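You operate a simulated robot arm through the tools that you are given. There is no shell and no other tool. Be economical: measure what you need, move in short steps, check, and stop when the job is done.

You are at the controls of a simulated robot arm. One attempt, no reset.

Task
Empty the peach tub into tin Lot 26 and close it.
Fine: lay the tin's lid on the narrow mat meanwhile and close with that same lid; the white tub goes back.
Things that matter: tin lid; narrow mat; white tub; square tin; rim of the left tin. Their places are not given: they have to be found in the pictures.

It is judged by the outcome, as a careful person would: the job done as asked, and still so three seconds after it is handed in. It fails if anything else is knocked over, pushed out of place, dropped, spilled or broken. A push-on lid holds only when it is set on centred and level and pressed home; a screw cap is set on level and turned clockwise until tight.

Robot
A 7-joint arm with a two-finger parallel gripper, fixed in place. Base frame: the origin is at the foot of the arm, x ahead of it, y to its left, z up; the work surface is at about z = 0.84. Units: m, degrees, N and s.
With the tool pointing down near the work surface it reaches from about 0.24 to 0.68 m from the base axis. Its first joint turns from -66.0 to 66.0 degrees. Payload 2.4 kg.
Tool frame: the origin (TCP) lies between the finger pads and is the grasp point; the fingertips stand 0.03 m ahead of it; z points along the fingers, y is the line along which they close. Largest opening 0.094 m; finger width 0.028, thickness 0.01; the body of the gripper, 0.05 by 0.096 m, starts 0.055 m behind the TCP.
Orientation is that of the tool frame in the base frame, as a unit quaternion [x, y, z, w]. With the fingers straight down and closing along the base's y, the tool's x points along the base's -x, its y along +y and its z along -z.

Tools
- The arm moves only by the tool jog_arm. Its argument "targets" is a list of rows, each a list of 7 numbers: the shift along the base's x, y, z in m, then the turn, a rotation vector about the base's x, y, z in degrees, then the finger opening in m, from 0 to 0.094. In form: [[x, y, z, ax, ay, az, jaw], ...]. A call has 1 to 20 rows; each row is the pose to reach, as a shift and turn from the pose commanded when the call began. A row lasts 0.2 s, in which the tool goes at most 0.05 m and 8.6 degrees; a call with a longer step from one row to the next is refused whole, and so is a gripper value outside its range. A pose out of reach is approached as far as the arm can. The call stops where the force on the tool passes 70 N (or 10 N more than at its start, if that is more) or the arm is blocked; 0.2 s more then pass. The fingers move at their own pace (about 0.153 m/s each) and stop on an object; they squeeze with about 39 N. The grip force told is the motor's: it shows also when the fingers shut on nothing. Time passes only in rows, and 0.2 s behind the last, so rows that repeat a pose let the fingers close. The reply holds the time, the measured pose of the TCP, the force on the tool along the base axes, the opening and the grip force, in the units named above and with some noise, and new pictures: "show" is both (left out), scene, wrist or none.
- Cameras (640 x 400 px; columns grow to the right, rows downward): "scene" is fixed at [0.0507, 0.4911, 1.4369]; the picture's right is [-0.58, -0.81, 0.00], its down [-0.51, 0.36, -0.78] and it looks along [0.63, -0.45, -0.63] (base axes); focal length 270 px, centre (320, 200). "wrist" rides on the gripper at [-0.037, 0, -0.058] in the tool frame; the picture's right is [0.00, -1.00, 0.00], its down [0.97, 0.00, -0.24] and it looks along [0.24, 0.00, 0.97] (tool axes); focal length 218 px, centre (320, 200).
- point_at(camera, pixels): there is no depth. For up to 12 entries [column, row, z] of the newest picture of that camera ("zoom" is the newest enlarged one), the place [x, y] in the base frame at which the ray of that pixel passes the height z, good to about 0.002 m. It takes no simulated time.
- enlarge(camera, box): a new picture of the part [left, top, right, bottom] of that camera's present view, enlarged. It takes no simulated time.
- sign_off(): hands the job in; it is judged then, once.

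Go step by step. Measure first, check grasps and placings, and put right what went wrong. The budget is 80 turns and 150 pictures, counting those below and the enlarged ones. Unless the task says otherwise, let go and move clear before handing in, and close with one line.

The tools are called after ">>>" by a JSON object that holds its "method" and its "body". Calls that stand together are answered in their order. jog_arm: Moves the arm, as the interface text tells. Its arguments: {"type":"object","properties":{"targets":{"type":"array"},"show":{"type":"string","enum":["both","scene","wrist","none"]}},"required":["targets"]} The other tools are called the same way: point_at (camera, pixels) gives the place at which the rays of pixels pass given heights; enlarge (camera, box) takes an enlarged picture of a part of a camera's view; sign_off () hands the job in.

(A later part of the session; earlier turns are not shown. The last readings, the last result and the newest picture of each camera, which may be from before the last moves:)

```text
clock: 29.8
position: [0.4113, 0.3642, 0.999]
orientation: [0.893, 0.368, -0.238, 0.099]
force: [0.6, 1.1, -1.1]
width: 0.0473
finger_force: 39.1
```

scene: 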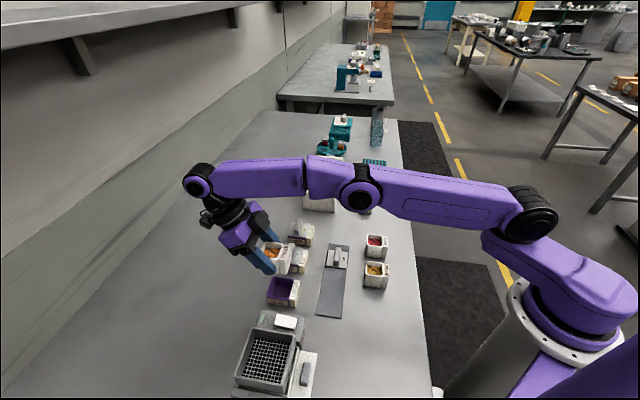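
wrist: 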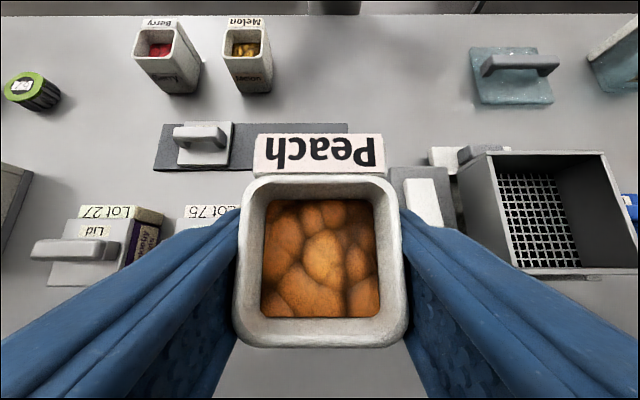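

Carried cleanly. Now I'll tip to 45°, keeping the lip over the tin, and check tracking.

>>> {"method": "jog_arm", "body": {"targets": [[0.0025, 0.0025, 0, 5.3, -5.3, 0, 0.03], [0.005, 0.005, 0, 10.6, -10.6, 0, 0.03], [0.0075, 0.0075, 0, 15.9, -15.9, 0, 0.03], [0.01, 0.01, 0, 21.2, -21.2, 0, 0.03], [0.0125, 0.0125, 0, 26.5, -26.5, 0, 0.03], [0.0148, 0.0148, 0, 31.8, -31.8, 0, 0.03], [0.0148, 0.0148, 0, 31.8, -31.8, 0, 0.03]]}}

>>> {"method": "enlarge", "body": {"camera": "scene", "box": [220, 210, 340, 320]}}

```text
clock: 31.4
position: [0.4285, 0.3785, 0.9976]
orientation: [0.916, 0.379, 0.121, -0.05]
force: [-0.1, 0.2, -1.8]
width: 0.0476
finger_force: 38.7
```

scene: 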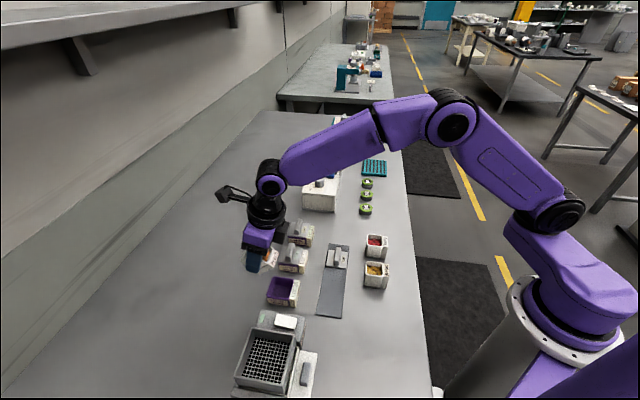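
wrist: 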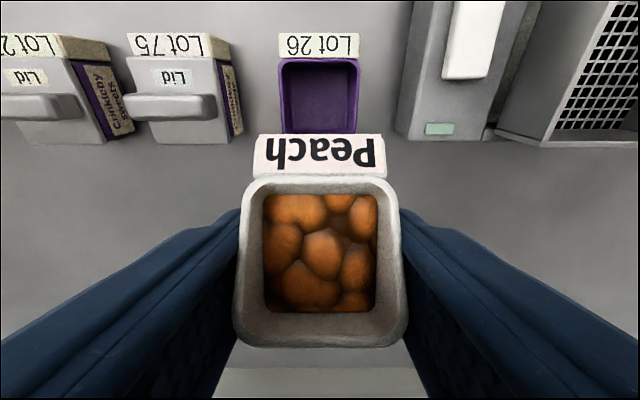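

```text
3.64 times, centred on (280, 265) of scene
```

zoom: 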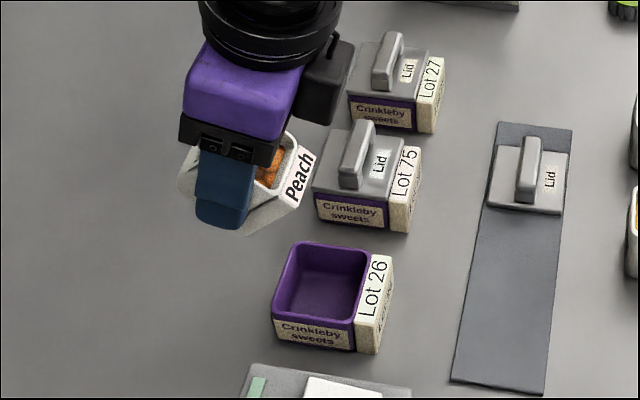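

Tracking is exact and the tin opening is aligned in columns (280–360, centre 320). I'll measure the tin's rim to fix the pour position.

>>> {"method": "point_at", "body": {"camera": "wrist", "pixels": [[280, 60, 0.876], [358, 60, 0.876], [362, 132, 0.876], [284, 132, 0.876]]}}

>>> {"method": "point_at", "body": {"camera": "zoom", "pixels": [[297, 242, 0.876], [370, 252, 0.876], [355, 325, 0.876], [273, 315, 0.876]]}}

```text
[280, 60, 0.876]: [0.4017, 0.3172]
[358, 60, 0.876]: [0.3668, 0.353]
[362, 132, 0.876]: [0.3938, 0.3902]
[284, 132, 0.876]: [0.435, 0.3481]
```

```text
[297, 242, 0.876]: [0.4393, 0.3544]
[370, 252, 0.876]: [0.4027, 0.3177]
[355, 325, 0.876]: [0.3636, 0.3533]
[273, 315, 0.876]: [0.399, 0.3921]
```

Tin rim spans v 0.508–0.560, centre 0.534, as expected. I'll lower to pouring height and tip slowly to 75°, keeping the lip slightly beyond the tin's centre.

>>> {"method": "jog_arm", "body": {"targets": [[0, 0, -0.022, 0, 0, 0, 0.03], [0, 0, -0.043, 0, 0, 0, 0.03], [-0.0005, -0.0005, -0.043, 2.12, -2.12, 0, 0.03], [-0.001, -0.001, -0.043, 4.24, -4.24, 0, 0.03], [-0.002, -0.002, -0.043, 6.36, -6.36, 0, 0.03], [-0.003, -0.003, -0.043, 8.48, -8.48, 0, 0.03], [-0.004, -0.004, -0.043, 10.6, -10.6, 0, 0.03], [-0.005, -0.005, -0.043, 12.7, -12.7, 0, 0.03], [-0.006, -0.006, -0.043, 14.8, -14.8, 0, 0.03], [-0.007, -0.007, -0.043, 17, -17, 0, 0.03], [-0.0078, -0.0078, -0.043, 19.1, -19.1, 0, 0.03], [-0.0085, -0.0085, -0.043, 21.2, -21.2, 0, 0.03], [-0.0085, -0.0085, -0.043, 21.2, -21.2, 0, 0.03]]}}

>>> {"method": "enlarge", "body": {"camera": "scene", "box": [220, 210, 340, 320]}}

```text
clock: 34.2
position: [0.4191, 0.371, 0.9568]
orientation: [0.853, 0.353, 0.354, -0.146]
force: [0.8, -0.6, -1.2]
width: 0.0474
finger_force: 38.7
```

scene: 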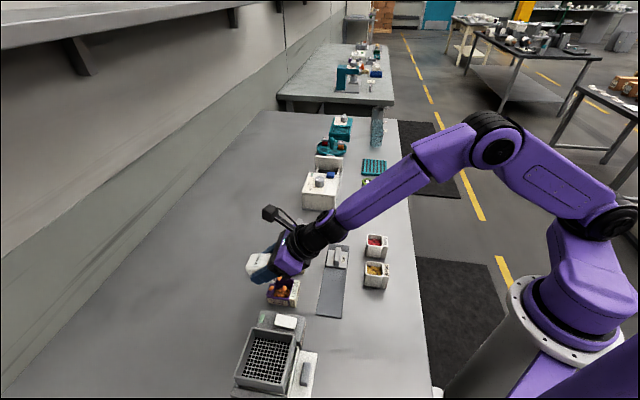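
wrist: 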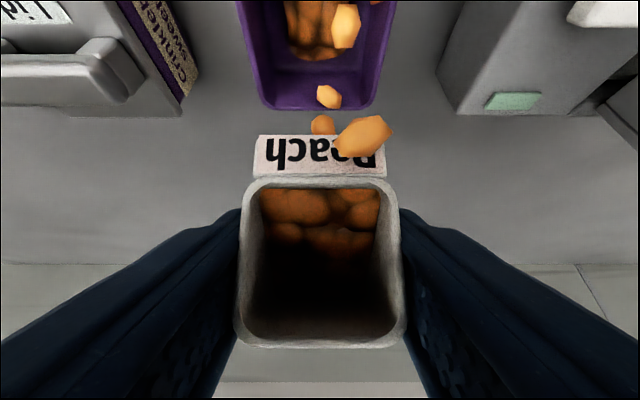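

```text
3.64 times, centred on (280, 265) of scene
```

zoom: 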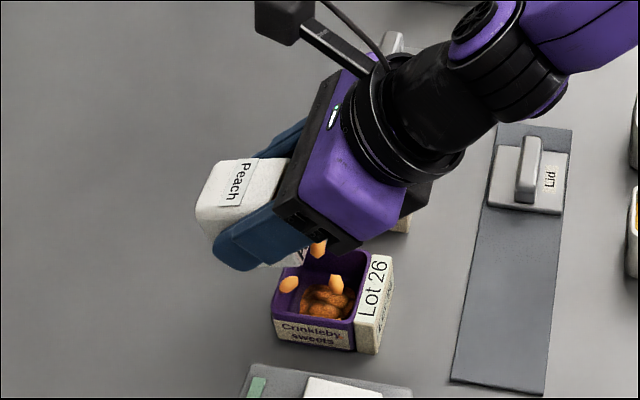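

Peaches are landing in the tin. I'll pause briefly, then continue tipping to 105°.

>>> {"method": "jog_arm", "body": {"targets": [[0, 0, 0, 0, 0, 0, 0.03], [0, 0, 0, 0, 0, 0, 0.03], [-0.0011, -0.0011, 0, 2.12, -2.12, 0, 0.03], [-0.0022, -0.0022, 0, 4.24, -4.24, 0, 0.03], [-0.0033, -0.0033, 0, 6.36, -6.36, 0, 0.03], [-0.0044, -0.0044, 0, 8.48, -8.48, 0, 0.03], [-0.0056, -0.0056, 0, 10.6, -10.6, 0, 0.03], [-0.0067, -0.0067, 0, 12.7, -12.7, 0, 0.03], [-0.0079, -0.0079, 0, 14.8, -14.8, 0, 0.03], [-0.009, -0.009, 0, 17, -17, 0, 0.03], [-0.0101, -0.0101, 0, 19.1, -19.1, 0, 0.03], [-0.0113, -0.0113, 0, 21.2, -21.2, 0, 0.03], [-0.0113, -0.0113, 0, 21.2, -21.2, 0, 0.03], [-0.0113, -0.0113, 0, 21.2, -21.2, 0, 0.03]]}}

>>> {"method": "enlarge", "body": {"camera": "scene", "box": [220, 210, 340, 320]}}

```text
clock: 37.2
position: [0.4083, 0.3593, 0.9566]
orientation: [0.733, 0.304, 0.562, -0.234]
force: [0.9, -0.3, -0.4]
width: 0.0472
finger_force: 38.7
out of reach, approached as far as the arm can: row 4, 5
```

scene: 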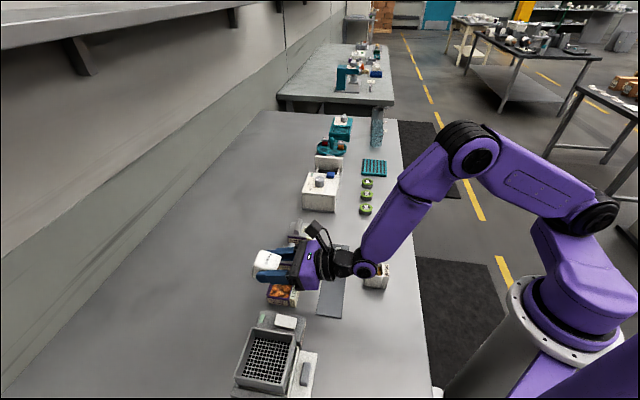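
wrist: 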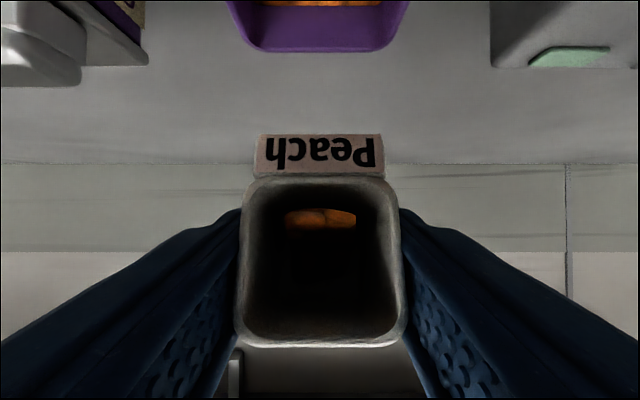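

```text
3.64 times, centred on (280, 265) of scene
```

zoom: 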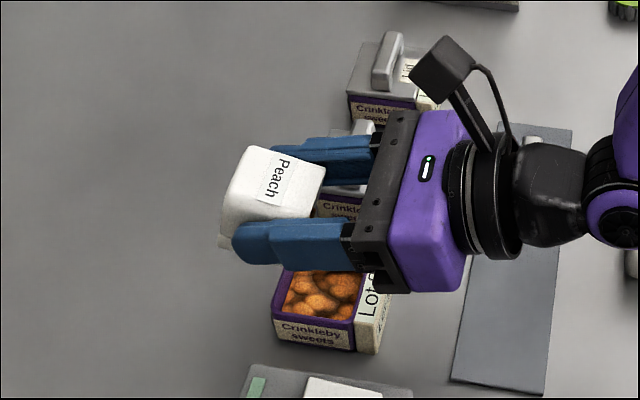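

Most are in; a couple remain in the tub's bottom. I'll raise a little for wrist clearance above the melon tub and tip on to 117°.

>>> {"method": "jog_arm", "body": {"targets": [[-0.001, -0.001, 0.008, 1.5, -1.5, 0, 0.03], [-0.002, -0.002, 0.016, 3.5, -3.5, 0, 0.03], [-0.003, -0.003, 0.022, 5.5, -5.5, 0, 0.03], [-0.004, -0.004, 0.025, 7.5, -7.5, 0, 0.03], [-0.005, -0.005, 0.025, 8.5, -8.5, 0, 0.03], [-0.005, -0.005, 0.025, 8.5, -8.5, 0, 0.03], [-0.005, -0.005, 0.025, 8.5, -8.5, 0, 0.03]]}}

>>> {"method": "enlarge", "body": {"camera": "scene", "box": [220, 210, 420, 330]}}

```text
clock: 38.8
position: [0.4036, 0.3546, 0.983]
orientation: [0.67, 0.277, 0.636, -0.263]
force: [-0.1, -0.6, -0.3]
width: 0.0472
finger_force: 38.7
```

scene: 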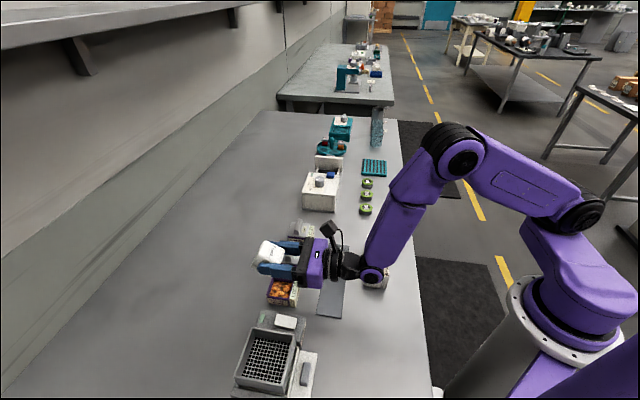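
wrist: 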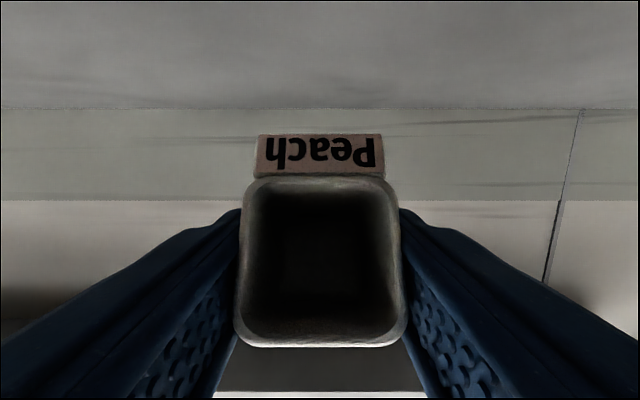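

```text
3.20 times, centred on (320, 270) of scene
```

zoom: 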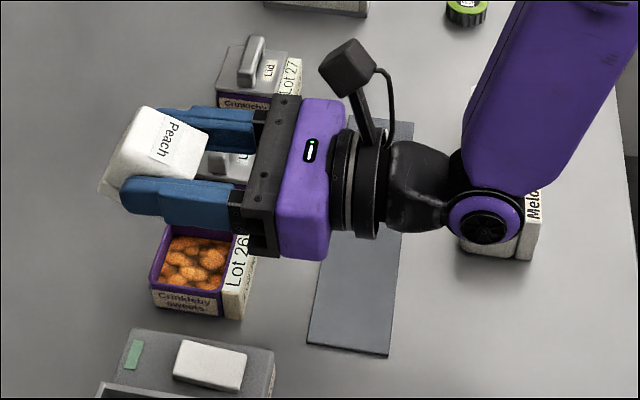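

The tub is empty (wrist view shows bare bottom) and all peaches are in the tin. I'll bring the tub back upright while rising.

>>> {"method": "jog_arm", "body": {"targets": [[0, 0, 0.015, -5.2, 5.2, 0, 0.03], [0, 0, 0.03, -10.4, 10.4, 0, 0.03], [0, 0, 0.04, -15.6, 15.6, 0, 0.03], [0, 0, 0.04, -20.8, 20.8, 0, 0.03], [0, 0, 0.04, -26, 26, 0, 0.03], [0, 0, 0.04, -31.2, 31.2, 0, 0.03], [0, 0, 0.04, -36.4, 36.4, 0, 0.03], [0, 0, 0.04, -41.6, 41.6, 0, 0.03], [0, 0, 0.04, -46.8, 46.8, 0, 0.03], [0, 0, 0.04, -52, 52, 0, 0.03], [0, 0, 0.04, -57.2, 57.2, 0, 0.03], [0, 0, 0.04, -62.4, 62.4, 0, 0.03], [0, 0, 0.04, -67.6, 67.6, 0, 0.03], [0, 0, 0.04, -72.8, 72.8, 0, 0.03], [0, 0, 0.04, -78, 78, 0, 0.03], [0, 0, 0.04, -82.0, 82.0, 0, 0.03], [0, 0, 0.04, -82.0, 82.0, 0, 0.03]]}}

>>> {"method": "enlarge", "body": {"camera": "scene", "box": [220, 210, 420, 330]}}

```text
clock: 42.4
position: [0.4264, 0.2981, 0.9901]
orientation: [0.924, 0.225, -0.309, 0.02]
force: [1.9, 5.3, 3.2]
width: 0.0473
finger_force: 39.3
out of reach, approached as far as the arm can: row 7, 8, 9, 10, 11, 12, 13, 14, 15, 16, 17
```

scene: 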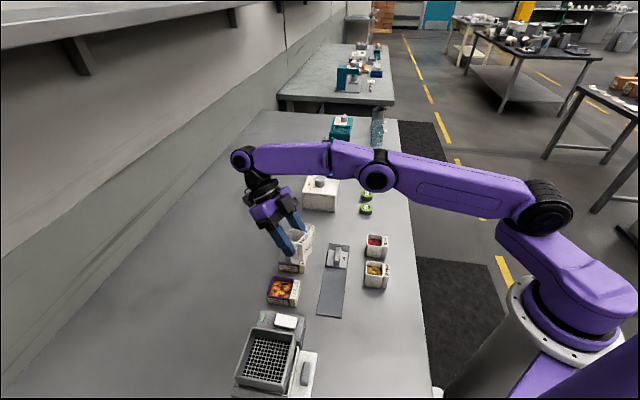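
wrist: 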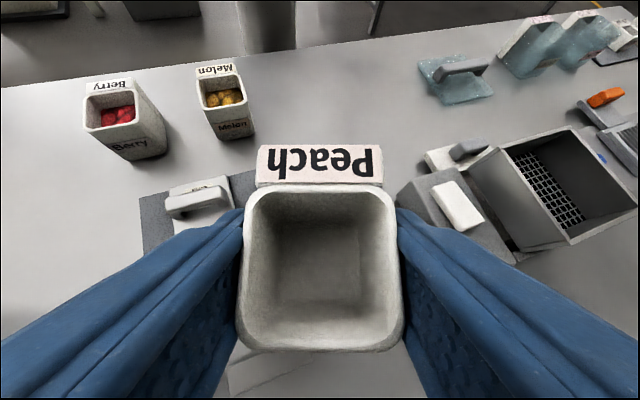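

```text
3.20 times, centred on (320, 270) of scene
```

zoom: 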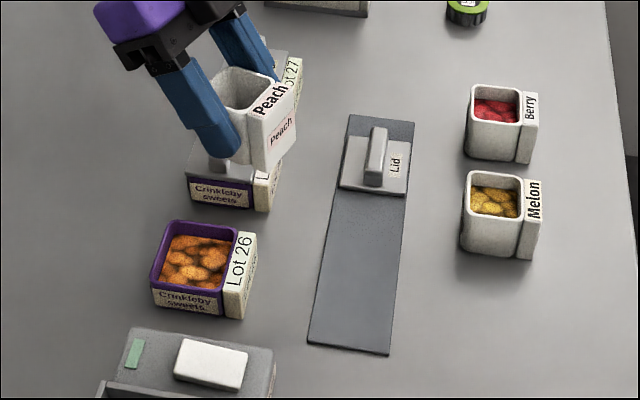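

The tub is upright and empty, but the arm hit a joint limit and drifted about 7 cm off the commanded path, hovering above Lot 75. I'll command up and back toward the robot to recover tracking, and check.

>>> {"method": "jog_arm", "body": {"targets": [[0, 0, 0.02, 0, 0, 0, 0.03], [-0.01, -0.01, 0.04, 0, 0, 0, 0.03], [-0.025, -0.025, 0.05, 0, 0, 0, 0.03], [-0.04, -0.04, 0.05, 0, 0, 0, 0.03], [-0.055, -0.055, 0.05, 0, 0, 0, 0.03], [-0.055, -0.055, 0.05, 0, 0, 0, 0.03]]}}

>>> {"method": "enlarge", "body": {"camera": "scene", "box": [220, 210, 420, 330]}}

```text
clock: 43.8
position: [0.2863, 0.3261, 1.0639]
orientation: [0.9, 0.355, -0.252, 0.02]
force: [0.1, 0.7, -0.9]
width: 0.0473
finger_force: 39.2
```

scene: 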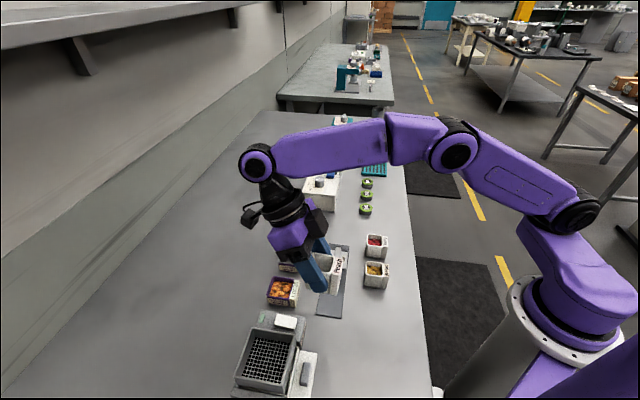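
wrist: 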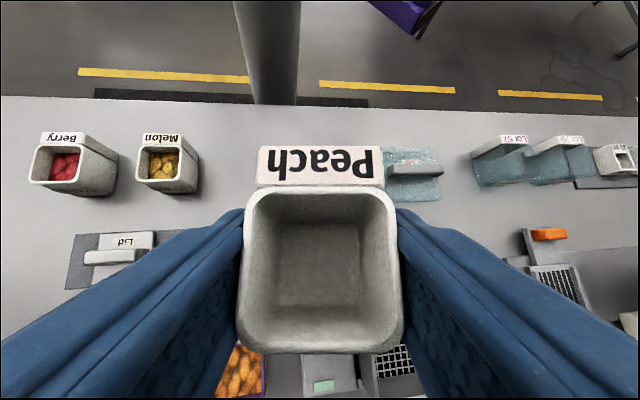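

```text
3.20 times, centred on (320, 270) of scene
```

zoom: 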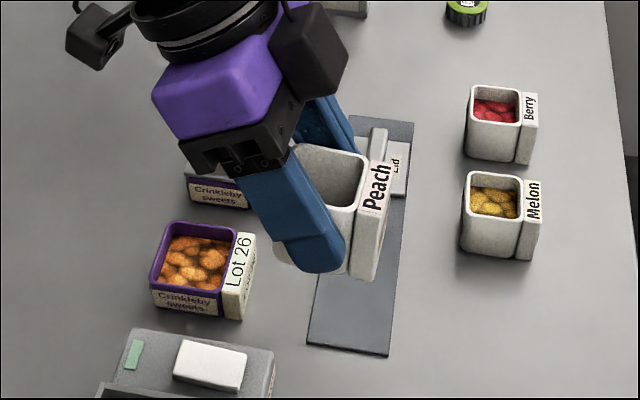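

The arm is recovering but hasn't settled. I'll hold and read the pose again.

>>> {"method": "jog_arm", "body": {"targets": [[0, 0, 0, 0, 0, 0, 0.03], [0, 0, 0, 0, 0, 0, 0.03], [0, 0, 0, 0, 0, 0, 0.03]], "show": "none"}}

```text
clock: 44.6
position: [0.2852, 0.3257, 1.0638]
orientation: [0.9, 0.355, -0.252, 0.02]
force: [0.6, 0.5, -1.5]
width: 0.0471
finger_force: 39.1
```

Settled at (0.285, 0.326, 1.064), off-orientation by 9.5°. I'll bring it to above the tub's home with the original grasp orientation.

>>> {"method": "jog_arm", "body": {"targets": [[-0.01, -0.02, 0, -1.83, -1.08, 1.05, 0.03], [-0.02, -0.05, 0, -3.66, -2.17, 2.1, 0.03], [-0.03, -0.08, -0.02, -5.5, -3.25, 3.15, 0.03], [-0.0412, -0.1101, -0.05, -7.32, -4.34, 4.21, 0.03], [-0.0412, -0.1101, -0.064, -7.32, -4.34, 4.21, 0.03], [-0.0412, -0.1101, -0.064, -7.32, -4.34, 4.21, 0.03]]}}

>>> {"method": "enlarge", "body": {"camera": "scene", "box": [220, 210, 420, 330]}}

```text
clock: 46.0
position: [0.3067, 0.4017, 1.1529]
orientation: [0.927, 0.324, 0.019, -0.189]
force: [6.0, -6.5, 5.4]
width: 0.0471
finger_force: 38.9
out of reach, approached as far as the arm can: row 1, 2, 3, 4, 5, 6
```

scene: 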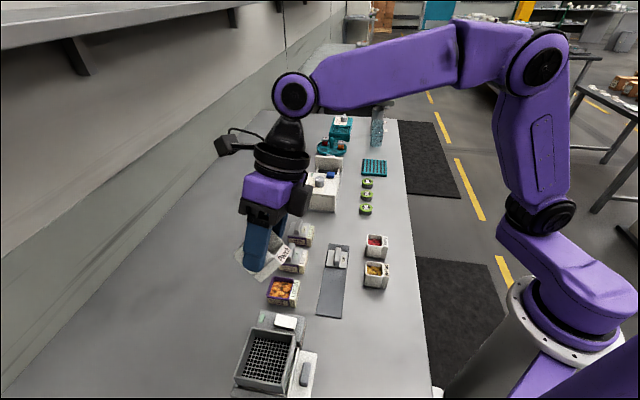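
wrist: 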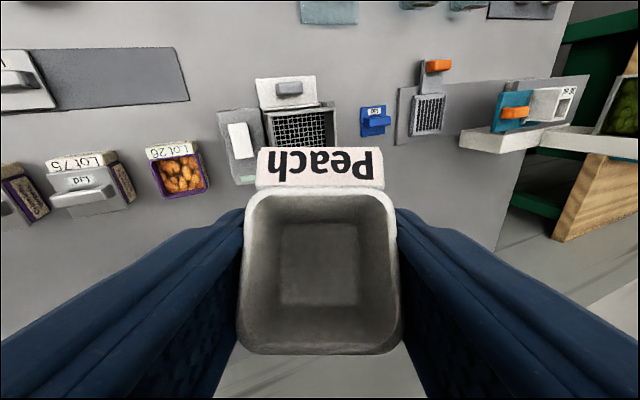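

```text
3.20 times, centred on (320, 270) of scene
```

zoom: 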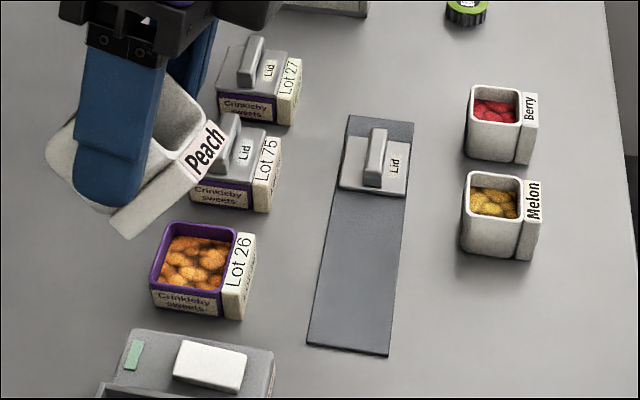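

The solver wandered near a joint limit again, with the arm apparently still moving. The tub is safely held in the air; I'll hold and read where it settles.

>>> {"method": "jog_arm", "body": {"targets": [[0, 0, 0, 0, 0, 0, 0.03], [0, 0, 0, 0, 0, 0, 0.03], [0, 0, 0, 0, 0, 0, 0.03], [0, 0, 0, 0, 0, 0, 0.03]], "show": "scene"}}

```text
clock: 47.0
position: [0.1489, 0.2223, 0.9915]
orientation: [0.892, 0.371, -0.239, 0.101]
force: [-0.1, -0.1, -0.8]
width: 0.0472
finger_force: 39.1
```

scene: 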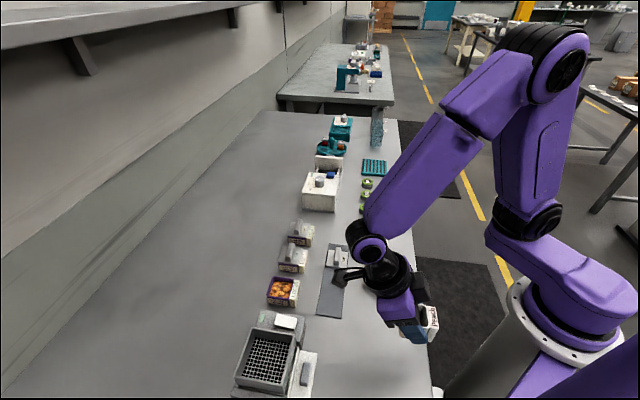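

Now settled with exactly the grasp orientation at (0.149, 0.222, 0.992). I'll move in small steps to above the tub's home spot.

>>> {"method": "jog_arm", "body": {"targets": [[0.015, -0.001, 0, 0, 0, 0, 0.03], [0.03, -0.002, 0, 0, 0, 0, 0.03], [0.045, -0.003, 0, 0, 0, 0, 0.03], [0.06, -0.004, 0, 0, 0, 0, 0.03], [0.075, -0.005, 0, 0, 0, 0, 0.03], [0.085, -0.006, 0, 0, 0, 0, 0.03], [0.095, -0.0066, 0, 0, 0, 0, 0.03], [0.095, -0.0066, 0, 0, 0, 0, 0.03], [0.095, -0.0066, 0, 0, 0, 0, 0.03]]}}

```text
clock: 49.0
position: [0.1521, 0.2226, 0.9855]
orientation: [0.892, 0.369, -0.24, 0.101]
force: [-0.6, -0.4, 0.6]
width: 0.0473
finger_force: 38.8
out of reach, approached as far as the arm can: row 1, 2, 3, 4, 5, 6, 7, 8, 9
```

scene: 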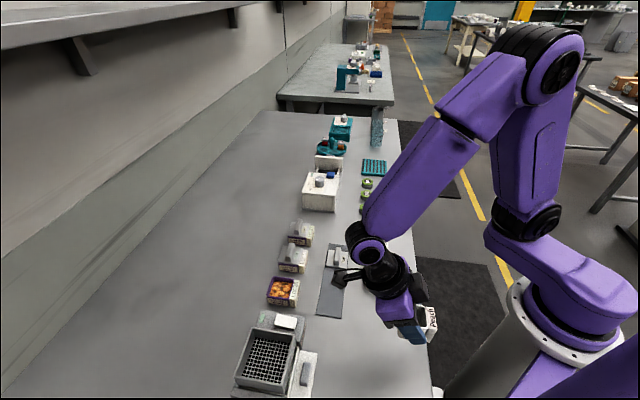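
wrist: 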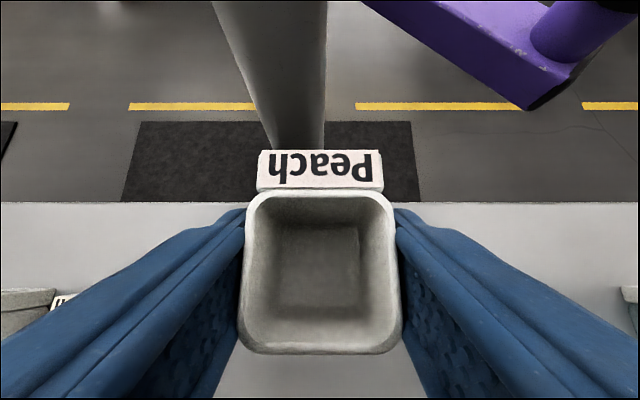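

The arm is pinned at a limit in this posture. I'll retrace the branch that worked before: level the hand, turn it back by 90° away from the limit, relocate, then turn forward again.

>>> {"method": "jog_arm", "body": {"targets": [[0, 0, 0.015, 5.3, -5.3, 0, 0.03], [0, 0, 0.03, 10.6, -10.6, 0, 0.03], [0, 0, 0.045, 15.9, -15.9, 0, 0.03], [0, 0, 0.06, 21.2, -21.2, 0, 0.03], [0, 0, 0.06, 21.2, -21.2, 0, 0.03], [0, 0, 0.06, 21.2, -21.2, 0, 0.03]], "show": "none"}}

>>> {"method": "jog_arm", "body": {"targets": [[0, 0, 0, 0, 0, -7, 0.03], [0, 0, 0, 0, 0, -14, 0.03], [0, 0, 0, 0, 0, -21, 0.03], [0, 0, 0, 0, 0, -28, 0.03], [0, 0, 0, 0, 0, -35, 0.03], [0, 0, 0, 0, 0, -35, 0.03]], "show": "scene"}}

```text
clock: 50.4
position: [0.1485, 0.2763, 0.9971]
orientation: [0.921, 0.381, -0.057, -0.048]
force: [0.5, 0.1, -0.6]
width: 0.0477
finger_force: 38.9
out of reach, approached as far as the arm can: row 1, 2, 3, 4, 5, 6
```

```text
clock: 51.8
position: [0.1511, 0.2773, 0.9983]
orientation: [0.993, 0.086, -0.043, -0.065]
force: [1.0, 0.1, 0.3]
width: 0.0471
finger_force: 39.3
```

scene: 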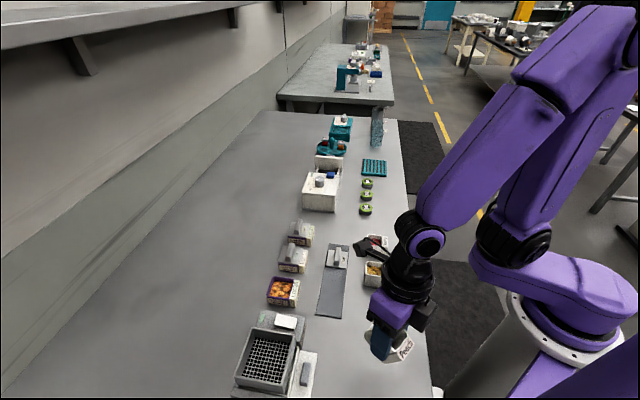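

Free of the limit now. I'll move to above home, at z≈1.05.

>>> {"method": "jog_arm", "body": {"targets": [[0.01, -0.007, 0.02, 0, 0, 0, 0.03], [0.03, -0.02, 0.04, 0, 0, 0, 0.03], [0.05, -0.033, 0.05, 0, 0, 0, 0.03], [0.07, -0.046, 0.05, 0, 0, 0, 0.03], [0.093, -0.061, 0.05, 0, 0, 0, 0.03], [0.093, -0.061, 0.05, 0, 0, 0, 0.03], [0.093, -0.061, 0.05, 0, 0, 0, 0.03]]}}

```text
clock: 53.4
position: [0.2394, 0.2126, 1.038]
orientation: [0.992, 0.085, -0.049, -0.081]
force: [-0.7, 0.2, -0.3]
width: 0.0471
finger_force: 38.7
out of reach, approached as far as the arm can: row 1, 2, 3, 4, 5, 6, 7
```

scene: 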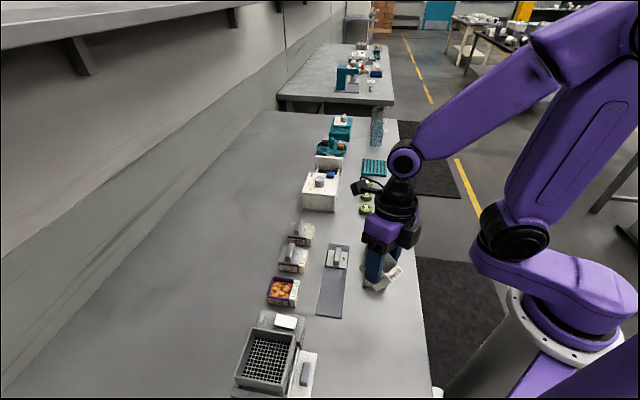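
wrist: 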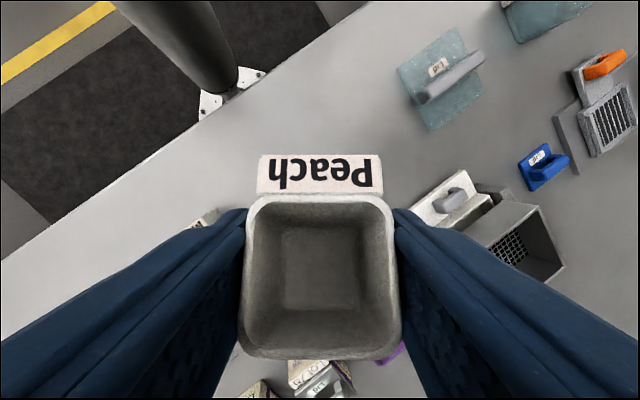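

A limit still shows, so I'll turn the hand further back (−85°) into a comfortable wrist range.

>>> {"method": "jog_arm", "body": {"targets": [[0, 0, 0.005, 0, 0, -8, 0.03], [0, 0, 0.01, 0, 0, -16, 0.03], [0, 0, 0.01, 0, 0, -24, 0.03], [0, 0, 0.01, 0, 0, -32, 0.03], [0, 0, 0.01, 0, 0, -40, 0.03], [0, 0, 0.01, 0, 0, -48, 0.03], [0, 0, 0.01, 0, 0, -56, 0.03], [0, 0, 0.01, 0, 0, -64, 0.03], [0, 0, 0.01, 0, 0, -72, 0.03], [0, 0, 0.01, 0, 0, -80, 0.03], [0, 0, 0.01, 0, 0, -85, 0.03], [0, 0, 0.01, 0, 0, -85, 0.03]], "show": "none"}}

```text
clock: 56.0
position: [0.2656, 0.2005, 1.0226]
orientation: [0.79, -0.605, -0.008, -0.103]
force: [-0.4, -0.1, 0.4]
width: 0.0473
finger_force: 39.2
out of reach, approached as far as the arm can: row 1, 2, 3, 4, 5, 6, 7, 8, 9, 10, 11, 12
```

The hand is leaning 12° toward the robot, which is probably what strains it here. I'll straighten it.

>>> {"method": "jog_arm", "body": {"targets": [[0, 0, 0.01, -5, 3.2, 0, 0.03], [0, 0, 0.02, -9.9, 6.4, 0, 0.03], [0, 0, 0.03, -9.9, 6.4, 0, 0.03], [0, 0, 0.03, -9.9, 6.4, 0, 0.03], [0, 0, 0.03, -9.9, 6.4, 0, 0.03]]}}

```text
clock: 57.2
position: [0.2656, 0.201, 1.0224]
orientation: [0.79, -0.605, -0.008, -0.103]
force: [-0.5, 0.8, -0.4]
width: 0.0473
finger_force: 38.8
out of reach, approached as far as the arm can: row 1, 2, 3, 4, 5
```

scene: 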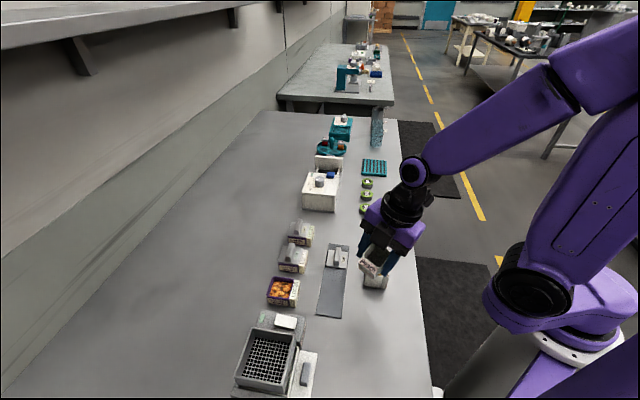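
wrist: 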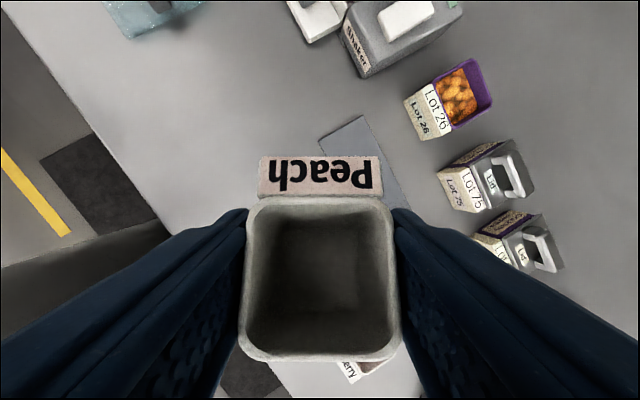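

Stuck locally. I'll try drawing the arm up and outward, where it has more room.

>>> {"method": "jog_arm", "body": {"targets": [[0.01, 0.01, 0.02, 0, 0, 0, 0.03], [0.02, 0.02, 0.04, 0, 0, 0, 0.03], [0.03, 0.03, 0.06, 0, 0, 0, 0.03], [0.045, 0.045, 0.08, 0, 0, 0, 0.03], [0.06, 0.06, 0.1, 0, 0, 0, 0.03], [0.06, 0.06, 0.1, 0, 0, 0, 0.03], [0.06, 0.06, 0.1, 0, 0, 0, 0.03]], "show": "scene"}}

```text
clock: 58.8
position: [0.33, 0.2465, 1.0977]
orientation: [0.789, -0.6, -0.035, -0.131]
force: [0.5, -0.3, -0.3]
width: 0.0474
finger_force: 39.3
out of reach, approached as far as the arm can: row 1, 2, 3, 4, 5, 6, 7
```

scene: 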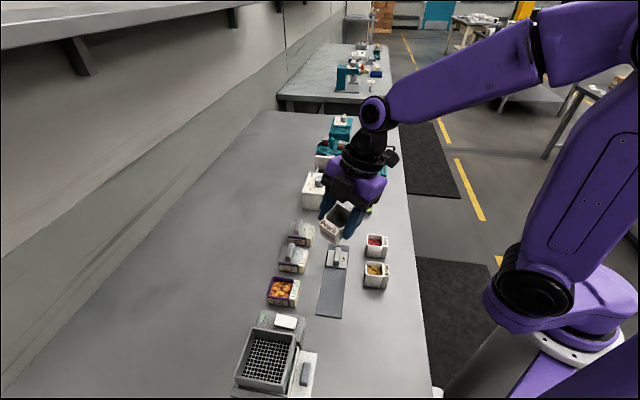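

Moving again, though still against a limit. I'll keep turning the hand negative to unwind the wrist.

>>> {"method": "jog_arm", "body": {"targets": [[0, 0, 0, 0, 0, -8, 0.03], [0, 0, 0, 0, 0, -16, 0.03], [0, 0, 0, 0, 0, -24, 0.03], [0, 0, 0, 0, 0, -32, 0.03], [0, 0, 0, 0, 0, -40, 0.03], [0, 0, 0, 0, 0, -48, 0.03], [0, 0, 0, 0, 0, -56, 0.03], [0, 0, 0, 0, 0, -64, 0.03], [0, 0, 0, 0, 0, -64, 0.03], [0, 0, 0, 0, 0, -64, 0.03]], "show": "scene"}}

```text
clock: 61.0
position: [0.3402, 0.1779, 1.0313]
orientation: [-0.361, 0.918, 0.016, 0.162]
force: [-0.1, 0.5, -0.7]
width: 0.0474
finger_force: 38.6
out of reach, approached as far as the arm can: row 1, 2, 3, 4, 5, 6, 7, 8, 9, 10
```

scene: 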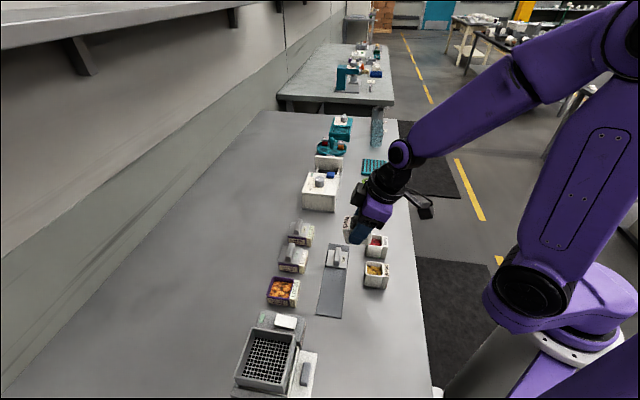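

Wrist unwound to about 43°, but the hand now leans 19° toward the robot. I'll level it while rising.

>>> {"method": "jog_arm", "body": {"targets": [[0, 0, 0.02, -2.1, 4.2, 0, 0.03], [0, 0, 0.04, -4.2, 8.4, 0, 0.03], [0, 0, 0.06, -6.4, 12.6, 0, 0.03], [0, 0, 0.08, -8.5, 16.7, 0, 0.03], [0, 0, 0.1, -8.5, 16.7, 0, 0.03], [0, 0, 0.1, -8.5, 16.7, 0, 0.03], [0, 0, 0.1, -8.5, 16.7, 0, 0.03]], "show": "scene"}}

```text
clock: 62.6
position: [0.3326, 0.177, 1.0651]
orientation: [-0.364, 0.925, 0.094, 0.053]
force: [0.4, -0.3, -0.7]
width: 0.0471
finger_force: 38.9
out of reach, approached as far as the arm can: row 1, 2, 3, 4, 5, 6, 7
```

scene: 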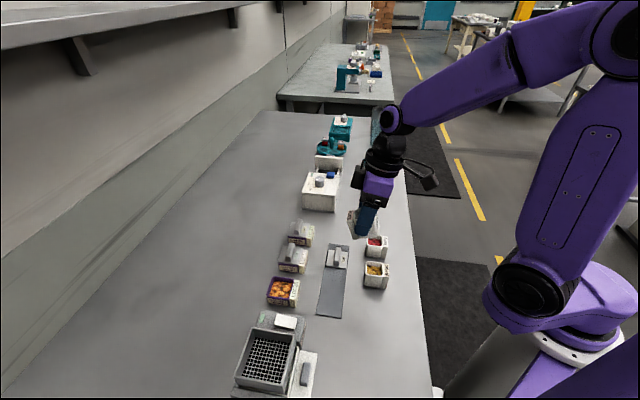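

Better. I'll go on toward the start-like pose (higher, hand level), where the arm had full freedom.

>>> {"method": "jog_arm", "body": {"targets": [[0, 0, 0.03, -4, 0.6, 0, 0.03], [-0.005, -0.004, 0.07, -8, 1.1, 0, 0.03], [-0.01, -0.008, 0.11, -12.3, 1.7, 0, 0.03], [-0.02, -0.012, 0.15, -12.3, 1.7, 0, 0.03], [-0.03, -0.02, 0.18, -12.3, 1.7, 0, 0.03], [-0.03, -0.02, 0.18, -12.3, 1.7, 0, 0.03], [-0.03, -0.02, 0.18, -12.3, 1.7, 0, 0.03]], "show": "scene"}}

```text
clock: 64.2
position: [0.3027, 0.1555, 1.247]
orientation: [-0.362, 0.921, 0.126, 0.062]
force: [-1.1, 0.7, -0.5]
width: 0.0473
finger_force: 39.4
out of reach, approached as far as the arm can: row 1, 2, 3, 4, 5, 6, 7
```

scene: 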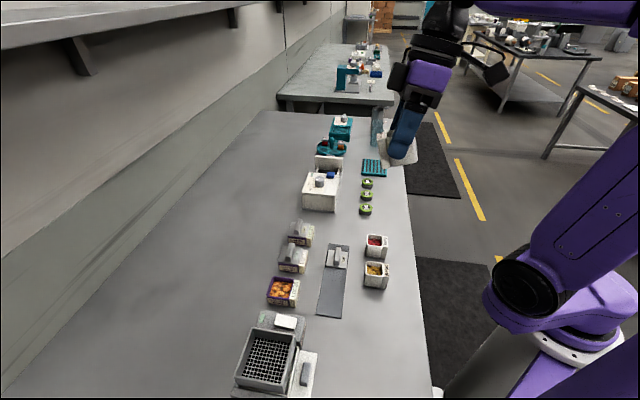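

Position tracks but orientation is pinned, likely joint 1 at its +66° stop. I'll draw the arm to the right and out with a neutral hand, which should pull joint 1 back.

>>> {"method": "jog_arm", "body": {"targets": [[0.015, -0.02, 0, -1.9, 0.9, -5.3, 0.03], [0.03, -0.04, 0, -3.7, 1.8, -10.6, 0.03], [0.045, -0.06, 0, -5.5, 2.7, -16, 0.03], [0.06, -0.08, 0, -7.4, 3.6, -21.3, 0.03], [0.075, -0.1, 0, -9.2, 4.5, -26.6, 0.03], [0.09, -0.12, 0, -11.1, 5.5, -32, 0.03], [0.105, -0.14, 0, -13, 6.4, -37.3, 0.03], [0.12, -0.155, 0, -14.8, 7.3, -42.6, 0.03], [0.12, -0.155, 0, -14.8, 7.3, -42.6, 0.03], [0.12, -0.155, 0, -14.8, 7.3, -42.6, 0.03]], "show": "scene"}}

```text
clock: 66.4
position: [0.4228, 0.0038, 1.263]
orientation: [-0.021, 0.99, 0.127, 0.058]
force: [-0.4, 0.7, -0.4]
width: 0.0472
finger_force: 39.4
out of reach, approached as far as the arm can: row 2, 3, 4, 5, 6, 7, 8, 9, 10
```

scene: 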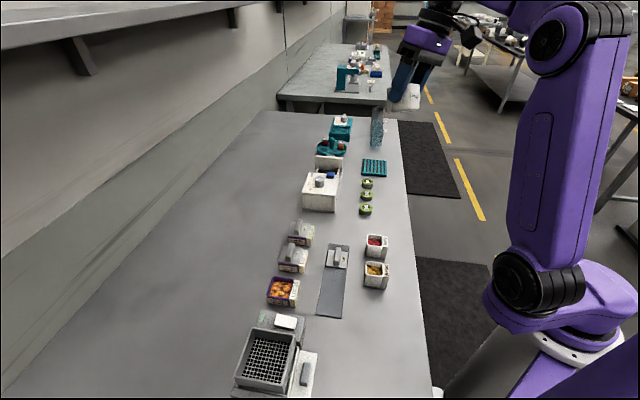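

Joint 1 hasn't moved while the upper arm leans sideways. I'll command a pure arc about the base axis (position and heading turning together), which joint 1 alone can follow.

>>> {"method": "jog_arm", "body": {"targets": [[-0.0023, -0.0479, 0, 0, 0, -6.5, 0.03], [-0.01, -0.0952, 0, 0, 0, -13, 0.03], [-0.023, -0.1413, 0, 0, 0, -19.5, 0.03], [-0.0411, -0.1857, 0, 0, 0, -26, 0.03], [-0.0642, -0.2278, 0, 0, 0, -32.5, 0.03], [-0.0918, -0.2669, 0, 0, 0, -39, 0.03], [-0.0918, -0.2669, 0, 0, 0, -39, 0.03]], "show": "scene"}}

```text
clock: 68.0
position: [0.3365, -0.2675, 1.2664]
orientation: [0.311, 0.94, 0.099, 0.096]
force: [0.1, -0.3, 0.0]
width: 0.0473
finger_force: 38.9
```

scene: 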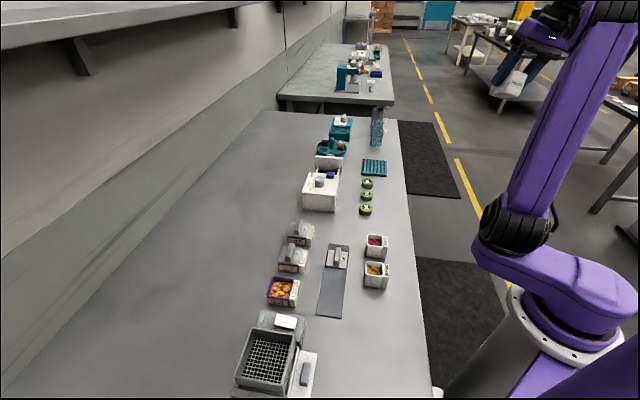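

No limit warnings now. I'll level the hand here.

>>> {"method": "jog_arm", "body": {"targets": [[0, 0, 0, -2.4, 4.7, 0, 0.03], [0, 0, 0, -4.9, 9.3, 0, 0.03], [0, 0, 0, -7.3, 14, 0, 0.03], [0, 0, 0, -7.3, 14, 0, 0.03]], "show": "scene"}}

```text
clock: 69.0
position: [0.3365, -0.2671, 1.2666]
orientation: [0.311, 0.94, 0.099, 0.096]
force: [-0.1, 0.0, -0.4]
width: 0.0472
finger_force: 39.0
out of reach, approached as far as the arm can: row 1, 2, 3, 4
```

scene: 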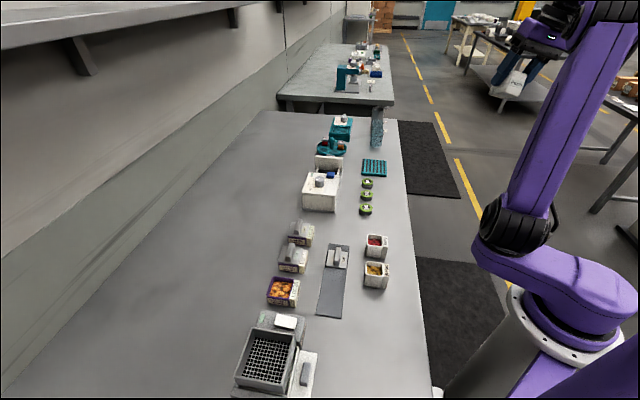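

The hand's sideways lean shows joint 1 and joint 3 are fighting. I'll swing the whole arc back left to azimuth 65°: joint 1 reaches its stop and the upper arm must then straighten. It is all at z≈1.26, well clear.

>>> {"method": "jog_arm", "body": {"targets": [[0.0281, 0.0398, 0, 0, 0, 6.5, 0.03], [0.0515, 0.0826, 0, 0, 0, 13, 0.03], [0.0699, 0.1277, 0, 0, 0, 19.5, 0.03], [0.0831, 0.1746, 0, 0, 0, 26, 0.03], [0.0909, 0.2227, 0, 0, 0, 32.5, 0.03], [0.0932, 0.2714, 0, 0, 0, 39, 0.03], [0.09, 0.32, 0, 0, 0, 45.5, 0.03], [0.0813, 0.3679, 0, 0, 0, 52, 0.03], [0.0672, 0.4146, 0, 0, 0, 58.5, 0.03], [0.0479, 0.4593, 0, 0, 0, 65, 0.03], [0.0237, 0.5016, 0, 0, 0, 71.5, 0.03], [-0.0051, 0.5409, 0, 0, 0, 78, 0.03], [-0.0382, 0.5766, 0, 0, 0, 84.5, 0.03], [-0.0752, 0.6084, 0, 0, 0, 91, 0.03], [-0.1154, 0.6358, 0, 0, 0, 97.5, 0.03], [-0.1154, 0.6358, 0, 0, 0, 97.5, 0.03]], "show": "scene"}}

```text
clock: 72.4
position: [0.2182, 0.3716, 1.2612]
orientation: [-0.502, 0.853, 0.142, -0.012]
force: [-0.4, 0.6, 0.1]
width: 0.0474
finger_force: 39.4
```

scene: 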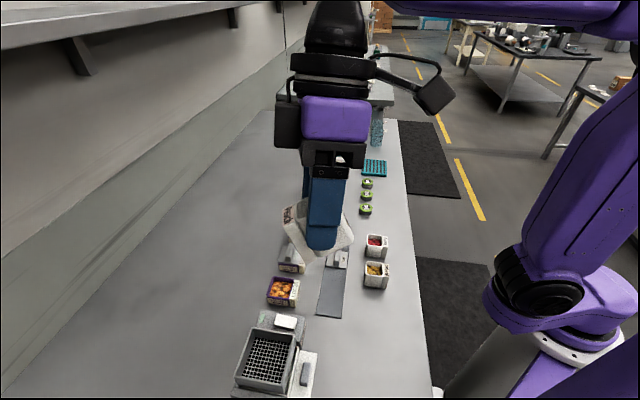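

No warnings. Now level the hand here.

>>> {"method": "jog_arm", "body": {"targets": [[0, 0, 0, -4.5, -3.2, 0, 0.03], [0, 0, 0, -9, -6.4, 0, 0.03], [0, 0, 0, -13.4, -9.5, 0, 0.03], [0, 0, 0, -13.4, -9.5, 0, 0.03]], "show": "scene"}}

```text
clock: 73.4
position: [0.2198, 0.3695, 1.2615]
orientation: [-0.502, 0.853, 0.142, -0.011]
force: [-0.3, -0.1, -0.6]
width: 0.047
finger_force: 38.6
out of reach, approached as far as the arm can: row 1, 2, 3, 4
```

scene: 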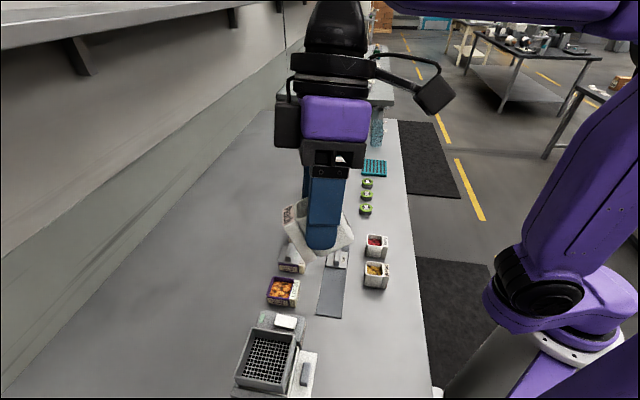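

The lean moved rigidly with joint 1, so it is a wrist joint that is pinned. I'll probe small turns about each axis in one call; the per-row warnings will tell which directions are free.

>>> {"method": "jog_arm", "body": {"targets": [[0, 0, 0, 0, 0, 4, 0.03], [0, 0, 0, 0, 0, 0, 0.03], [0, 0, 0, 0, 0, -4, 0.03], [0, 0, 0, 0, 0, 0, 0.03], [0, 0, 0, 2.06, 3.43, 0, 0.03], [0, 0, 0, 0, 0, 0, 0.03], [0, 0, 0, -2.06, -3.43, 0, 0.03], [0, 0, 0, 0, 0, 0, 0.03], [0, 0, 0, -3.43, 2.06, 0, 0.03], [0, 0, 0, 0, 0, 0, 0.03], [0, 0, 0, 3.43, -2.06, 0, 0.03], [0, 0, 0, 0, 0, 0, 0.03]], "show": "wrist"}}

```text
clock: 76.0
position: [0.2213, 0.3695, 1.264]
orientation: [-0.502, 0.853, 0.142, -0.013]
force: [0.0, -0.1, -0.3]
width: 0.0472
finger_force: 39.3
out of reach, approached as far as the arm can: row 7
```

wrist: 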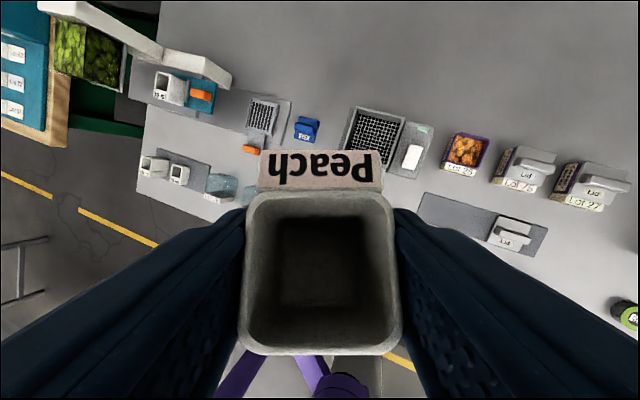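

Very informative: only the roll about the arm's own direction (row 7) is blocked, so the wrist has flipped (forearm-roll joint at its stop). I'll unflip it in free air: first raise the fingers toward the forearm's line.

>>> {"method": "jog_arm", "body": {"targets": [[0.01, 0.01, 0.005, 5.65, -4.5, -2.03, 0.03], [0.025, 0.022, 0.01, 11.3, -9, -4.06, 0.03], [0.04, 0.035, 0.015, 16.95, -13.5, -6.1, 0.03], [0.055, 0.05, 0.025, 22.6, -18, -8.1, 0.03], [0.07, 0.065, 0.035, 28.2, -22.5, -10.2, 0.03], [0.08, 0.075, 0.045, 33.9, -27, -12.2, 0.03], [0.09, 0.085, 0.06, 39.5, -31.5, -14.2, 0.03], [0.1, 0.09, 0.07, 45.2, -36, -16.3, 0.03], [0.1, 0.09, 0.07, 45.2, -36, -16.3, 0.03]], "show": "scene"}}

```text
clock: 78.0
position: [0.321, 0.4599, 1.3346]
orientation: [-0.366, 0.756, 0.296, 0.456]
force: [-0.5, 0.7, -0.5]
width: 0.0469
finger_force: 38.6
```

scene: 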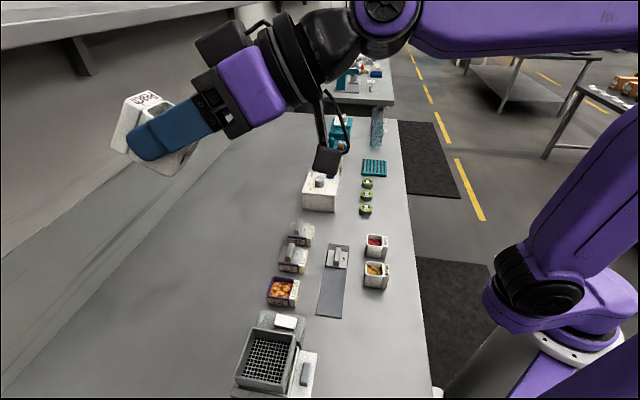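

Works with no warnings, and the forearm is about horizontal. Next I'll roll the hand around the forearm's axis by ~160° in the free direction, following a cone so that mainly the roll joint moves.

>>> {"method": "jog_arm", "body": {"targets": [[-0.0092, 0.0073, 0.0043, 5.29, 6.65, 0, 0.03], [-0.0179, 0.0142, 0.0103, 10.58, 13.3, 0, 0.03], [-0.0258, 0.0205, 0.0179, 15.87, 19.95, 0, 0.03], [-0.0327, 0.026, 0.0269, 21.16, 26.6, 0, 0.03], [-0.0385, 0.0306, 0.0371, 26.45, 33.25, 0, 0.03], [-0.043, 0.0342, 0.0482, 31.74, 39.9, 0, 0.03], [-0.0463, 0.0368, 0.0601, 37.03, 46.55, 0, 0.03], [-0.0481, 0.0383, 0.0725, 42.32, 53.2, 0, 0.03], [-0.0484, 0.0385, 0.0851, 47.61, 59.85, 0, 0.03], [-0.0473, 0.0377, 0.0976, 52.9, 66.5, 0, 0.03], [-0.0448, 0.0356, 0.1098, 58.19, 73.15, 0, 0.03], [-0.0409, 0.0325, 0.1214, 63.48, 79.8, 0, 0.03], [-0.0357, 0.0284, 0.1321, 68.77, 86.45, 0, 0.03], [-0.0293, 0.0233, 0.1416, 74.06, 93.1, 0, 0.03], [-0.0218, 0.0174, 0.1499, 79.35, 99.75, 0, 0.03], [-0.0135, 0.0108, 0.1567, 84.64, 106.4, 0, 0.03], [-0.0045, 0.0036, 0.1618, 89.93, 113.05, 0, 0.03], [0.005, -0.004, 0.1652, 95.22, 119.7, 0, 0.03], [0.0148, -0.0118, 0.1667, 100.5, 126.35, 0, 0.03]], "show": "scene"}}

```text
clock: 82.0
position: [0.3342, 0.4469, 1.503]
orientation: [0.449, 0.29, 0.795, -0.287]
force: [-0.6, -0.2, 0.0]
width: 0.0471
finger_force: 39.1
```

scene: 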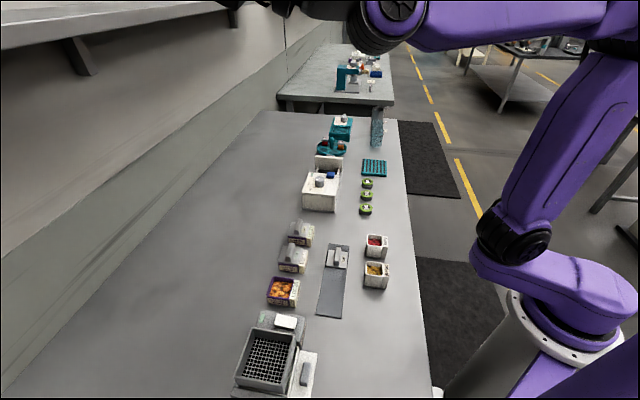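

No warnings; the roll joint should now be near its centre. Now I'll pitch the hand down through the forearm's line in large steps.

>>> {"method": "jog_arm", "body": {"targets": [[0.0065, 0.0086, -0.0276, -6.76, 5.15, 0, 0.03], [0.0105, 0.0138, -0.0565, -13.52, 10.3, 0, 0.03], [0.0118, 0.0154, -0.0857, -20.28, 15.45, 0, 0.03], [0.0104, 0.0137, -0.1156, -27.04, 20.6, 0, 0.03], [0.0064, 0.0084, -0.1445, -33.8, 25.75, 0, 0.03], [0, 0, -0.1721, -40.56, 30.9, 0, 0.03], [-0.0091, -0.0119, -0.1978, -47.32, 36.05, 0, 0.03], [-0.0202, -0.0266, -0.2211, -54.08, 41.2, 0, 0.03], [-0.0333, -0.0438, -0.2414, -60.84, 46.35, 0, 0.03], [-0.0481, -0.0632, -0.2582, -67.6, 51.5, 0, 0.03], [-0.0481, -0.0632, -0.2582, -67.6, 51.5, 0, 0.03]], "show": "scene"}}

```text
clock: 84.4
position: [0.286, 0.3854, 1.2425]
orientation: [0.81, 0.525, 0.246, -0.088]
force: [0.1, 0.6, -0.1]
width: 0.0473
finger_force: 39.0
```

scene: 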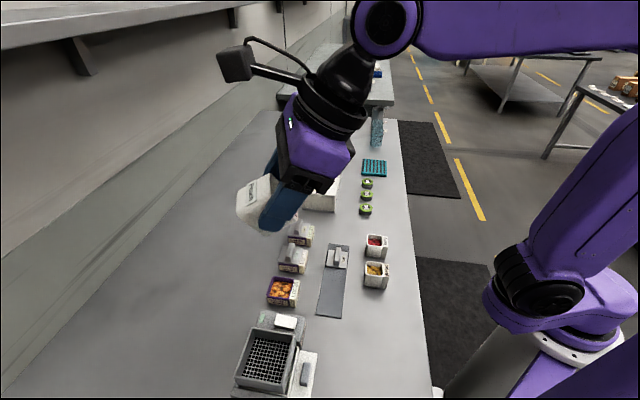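

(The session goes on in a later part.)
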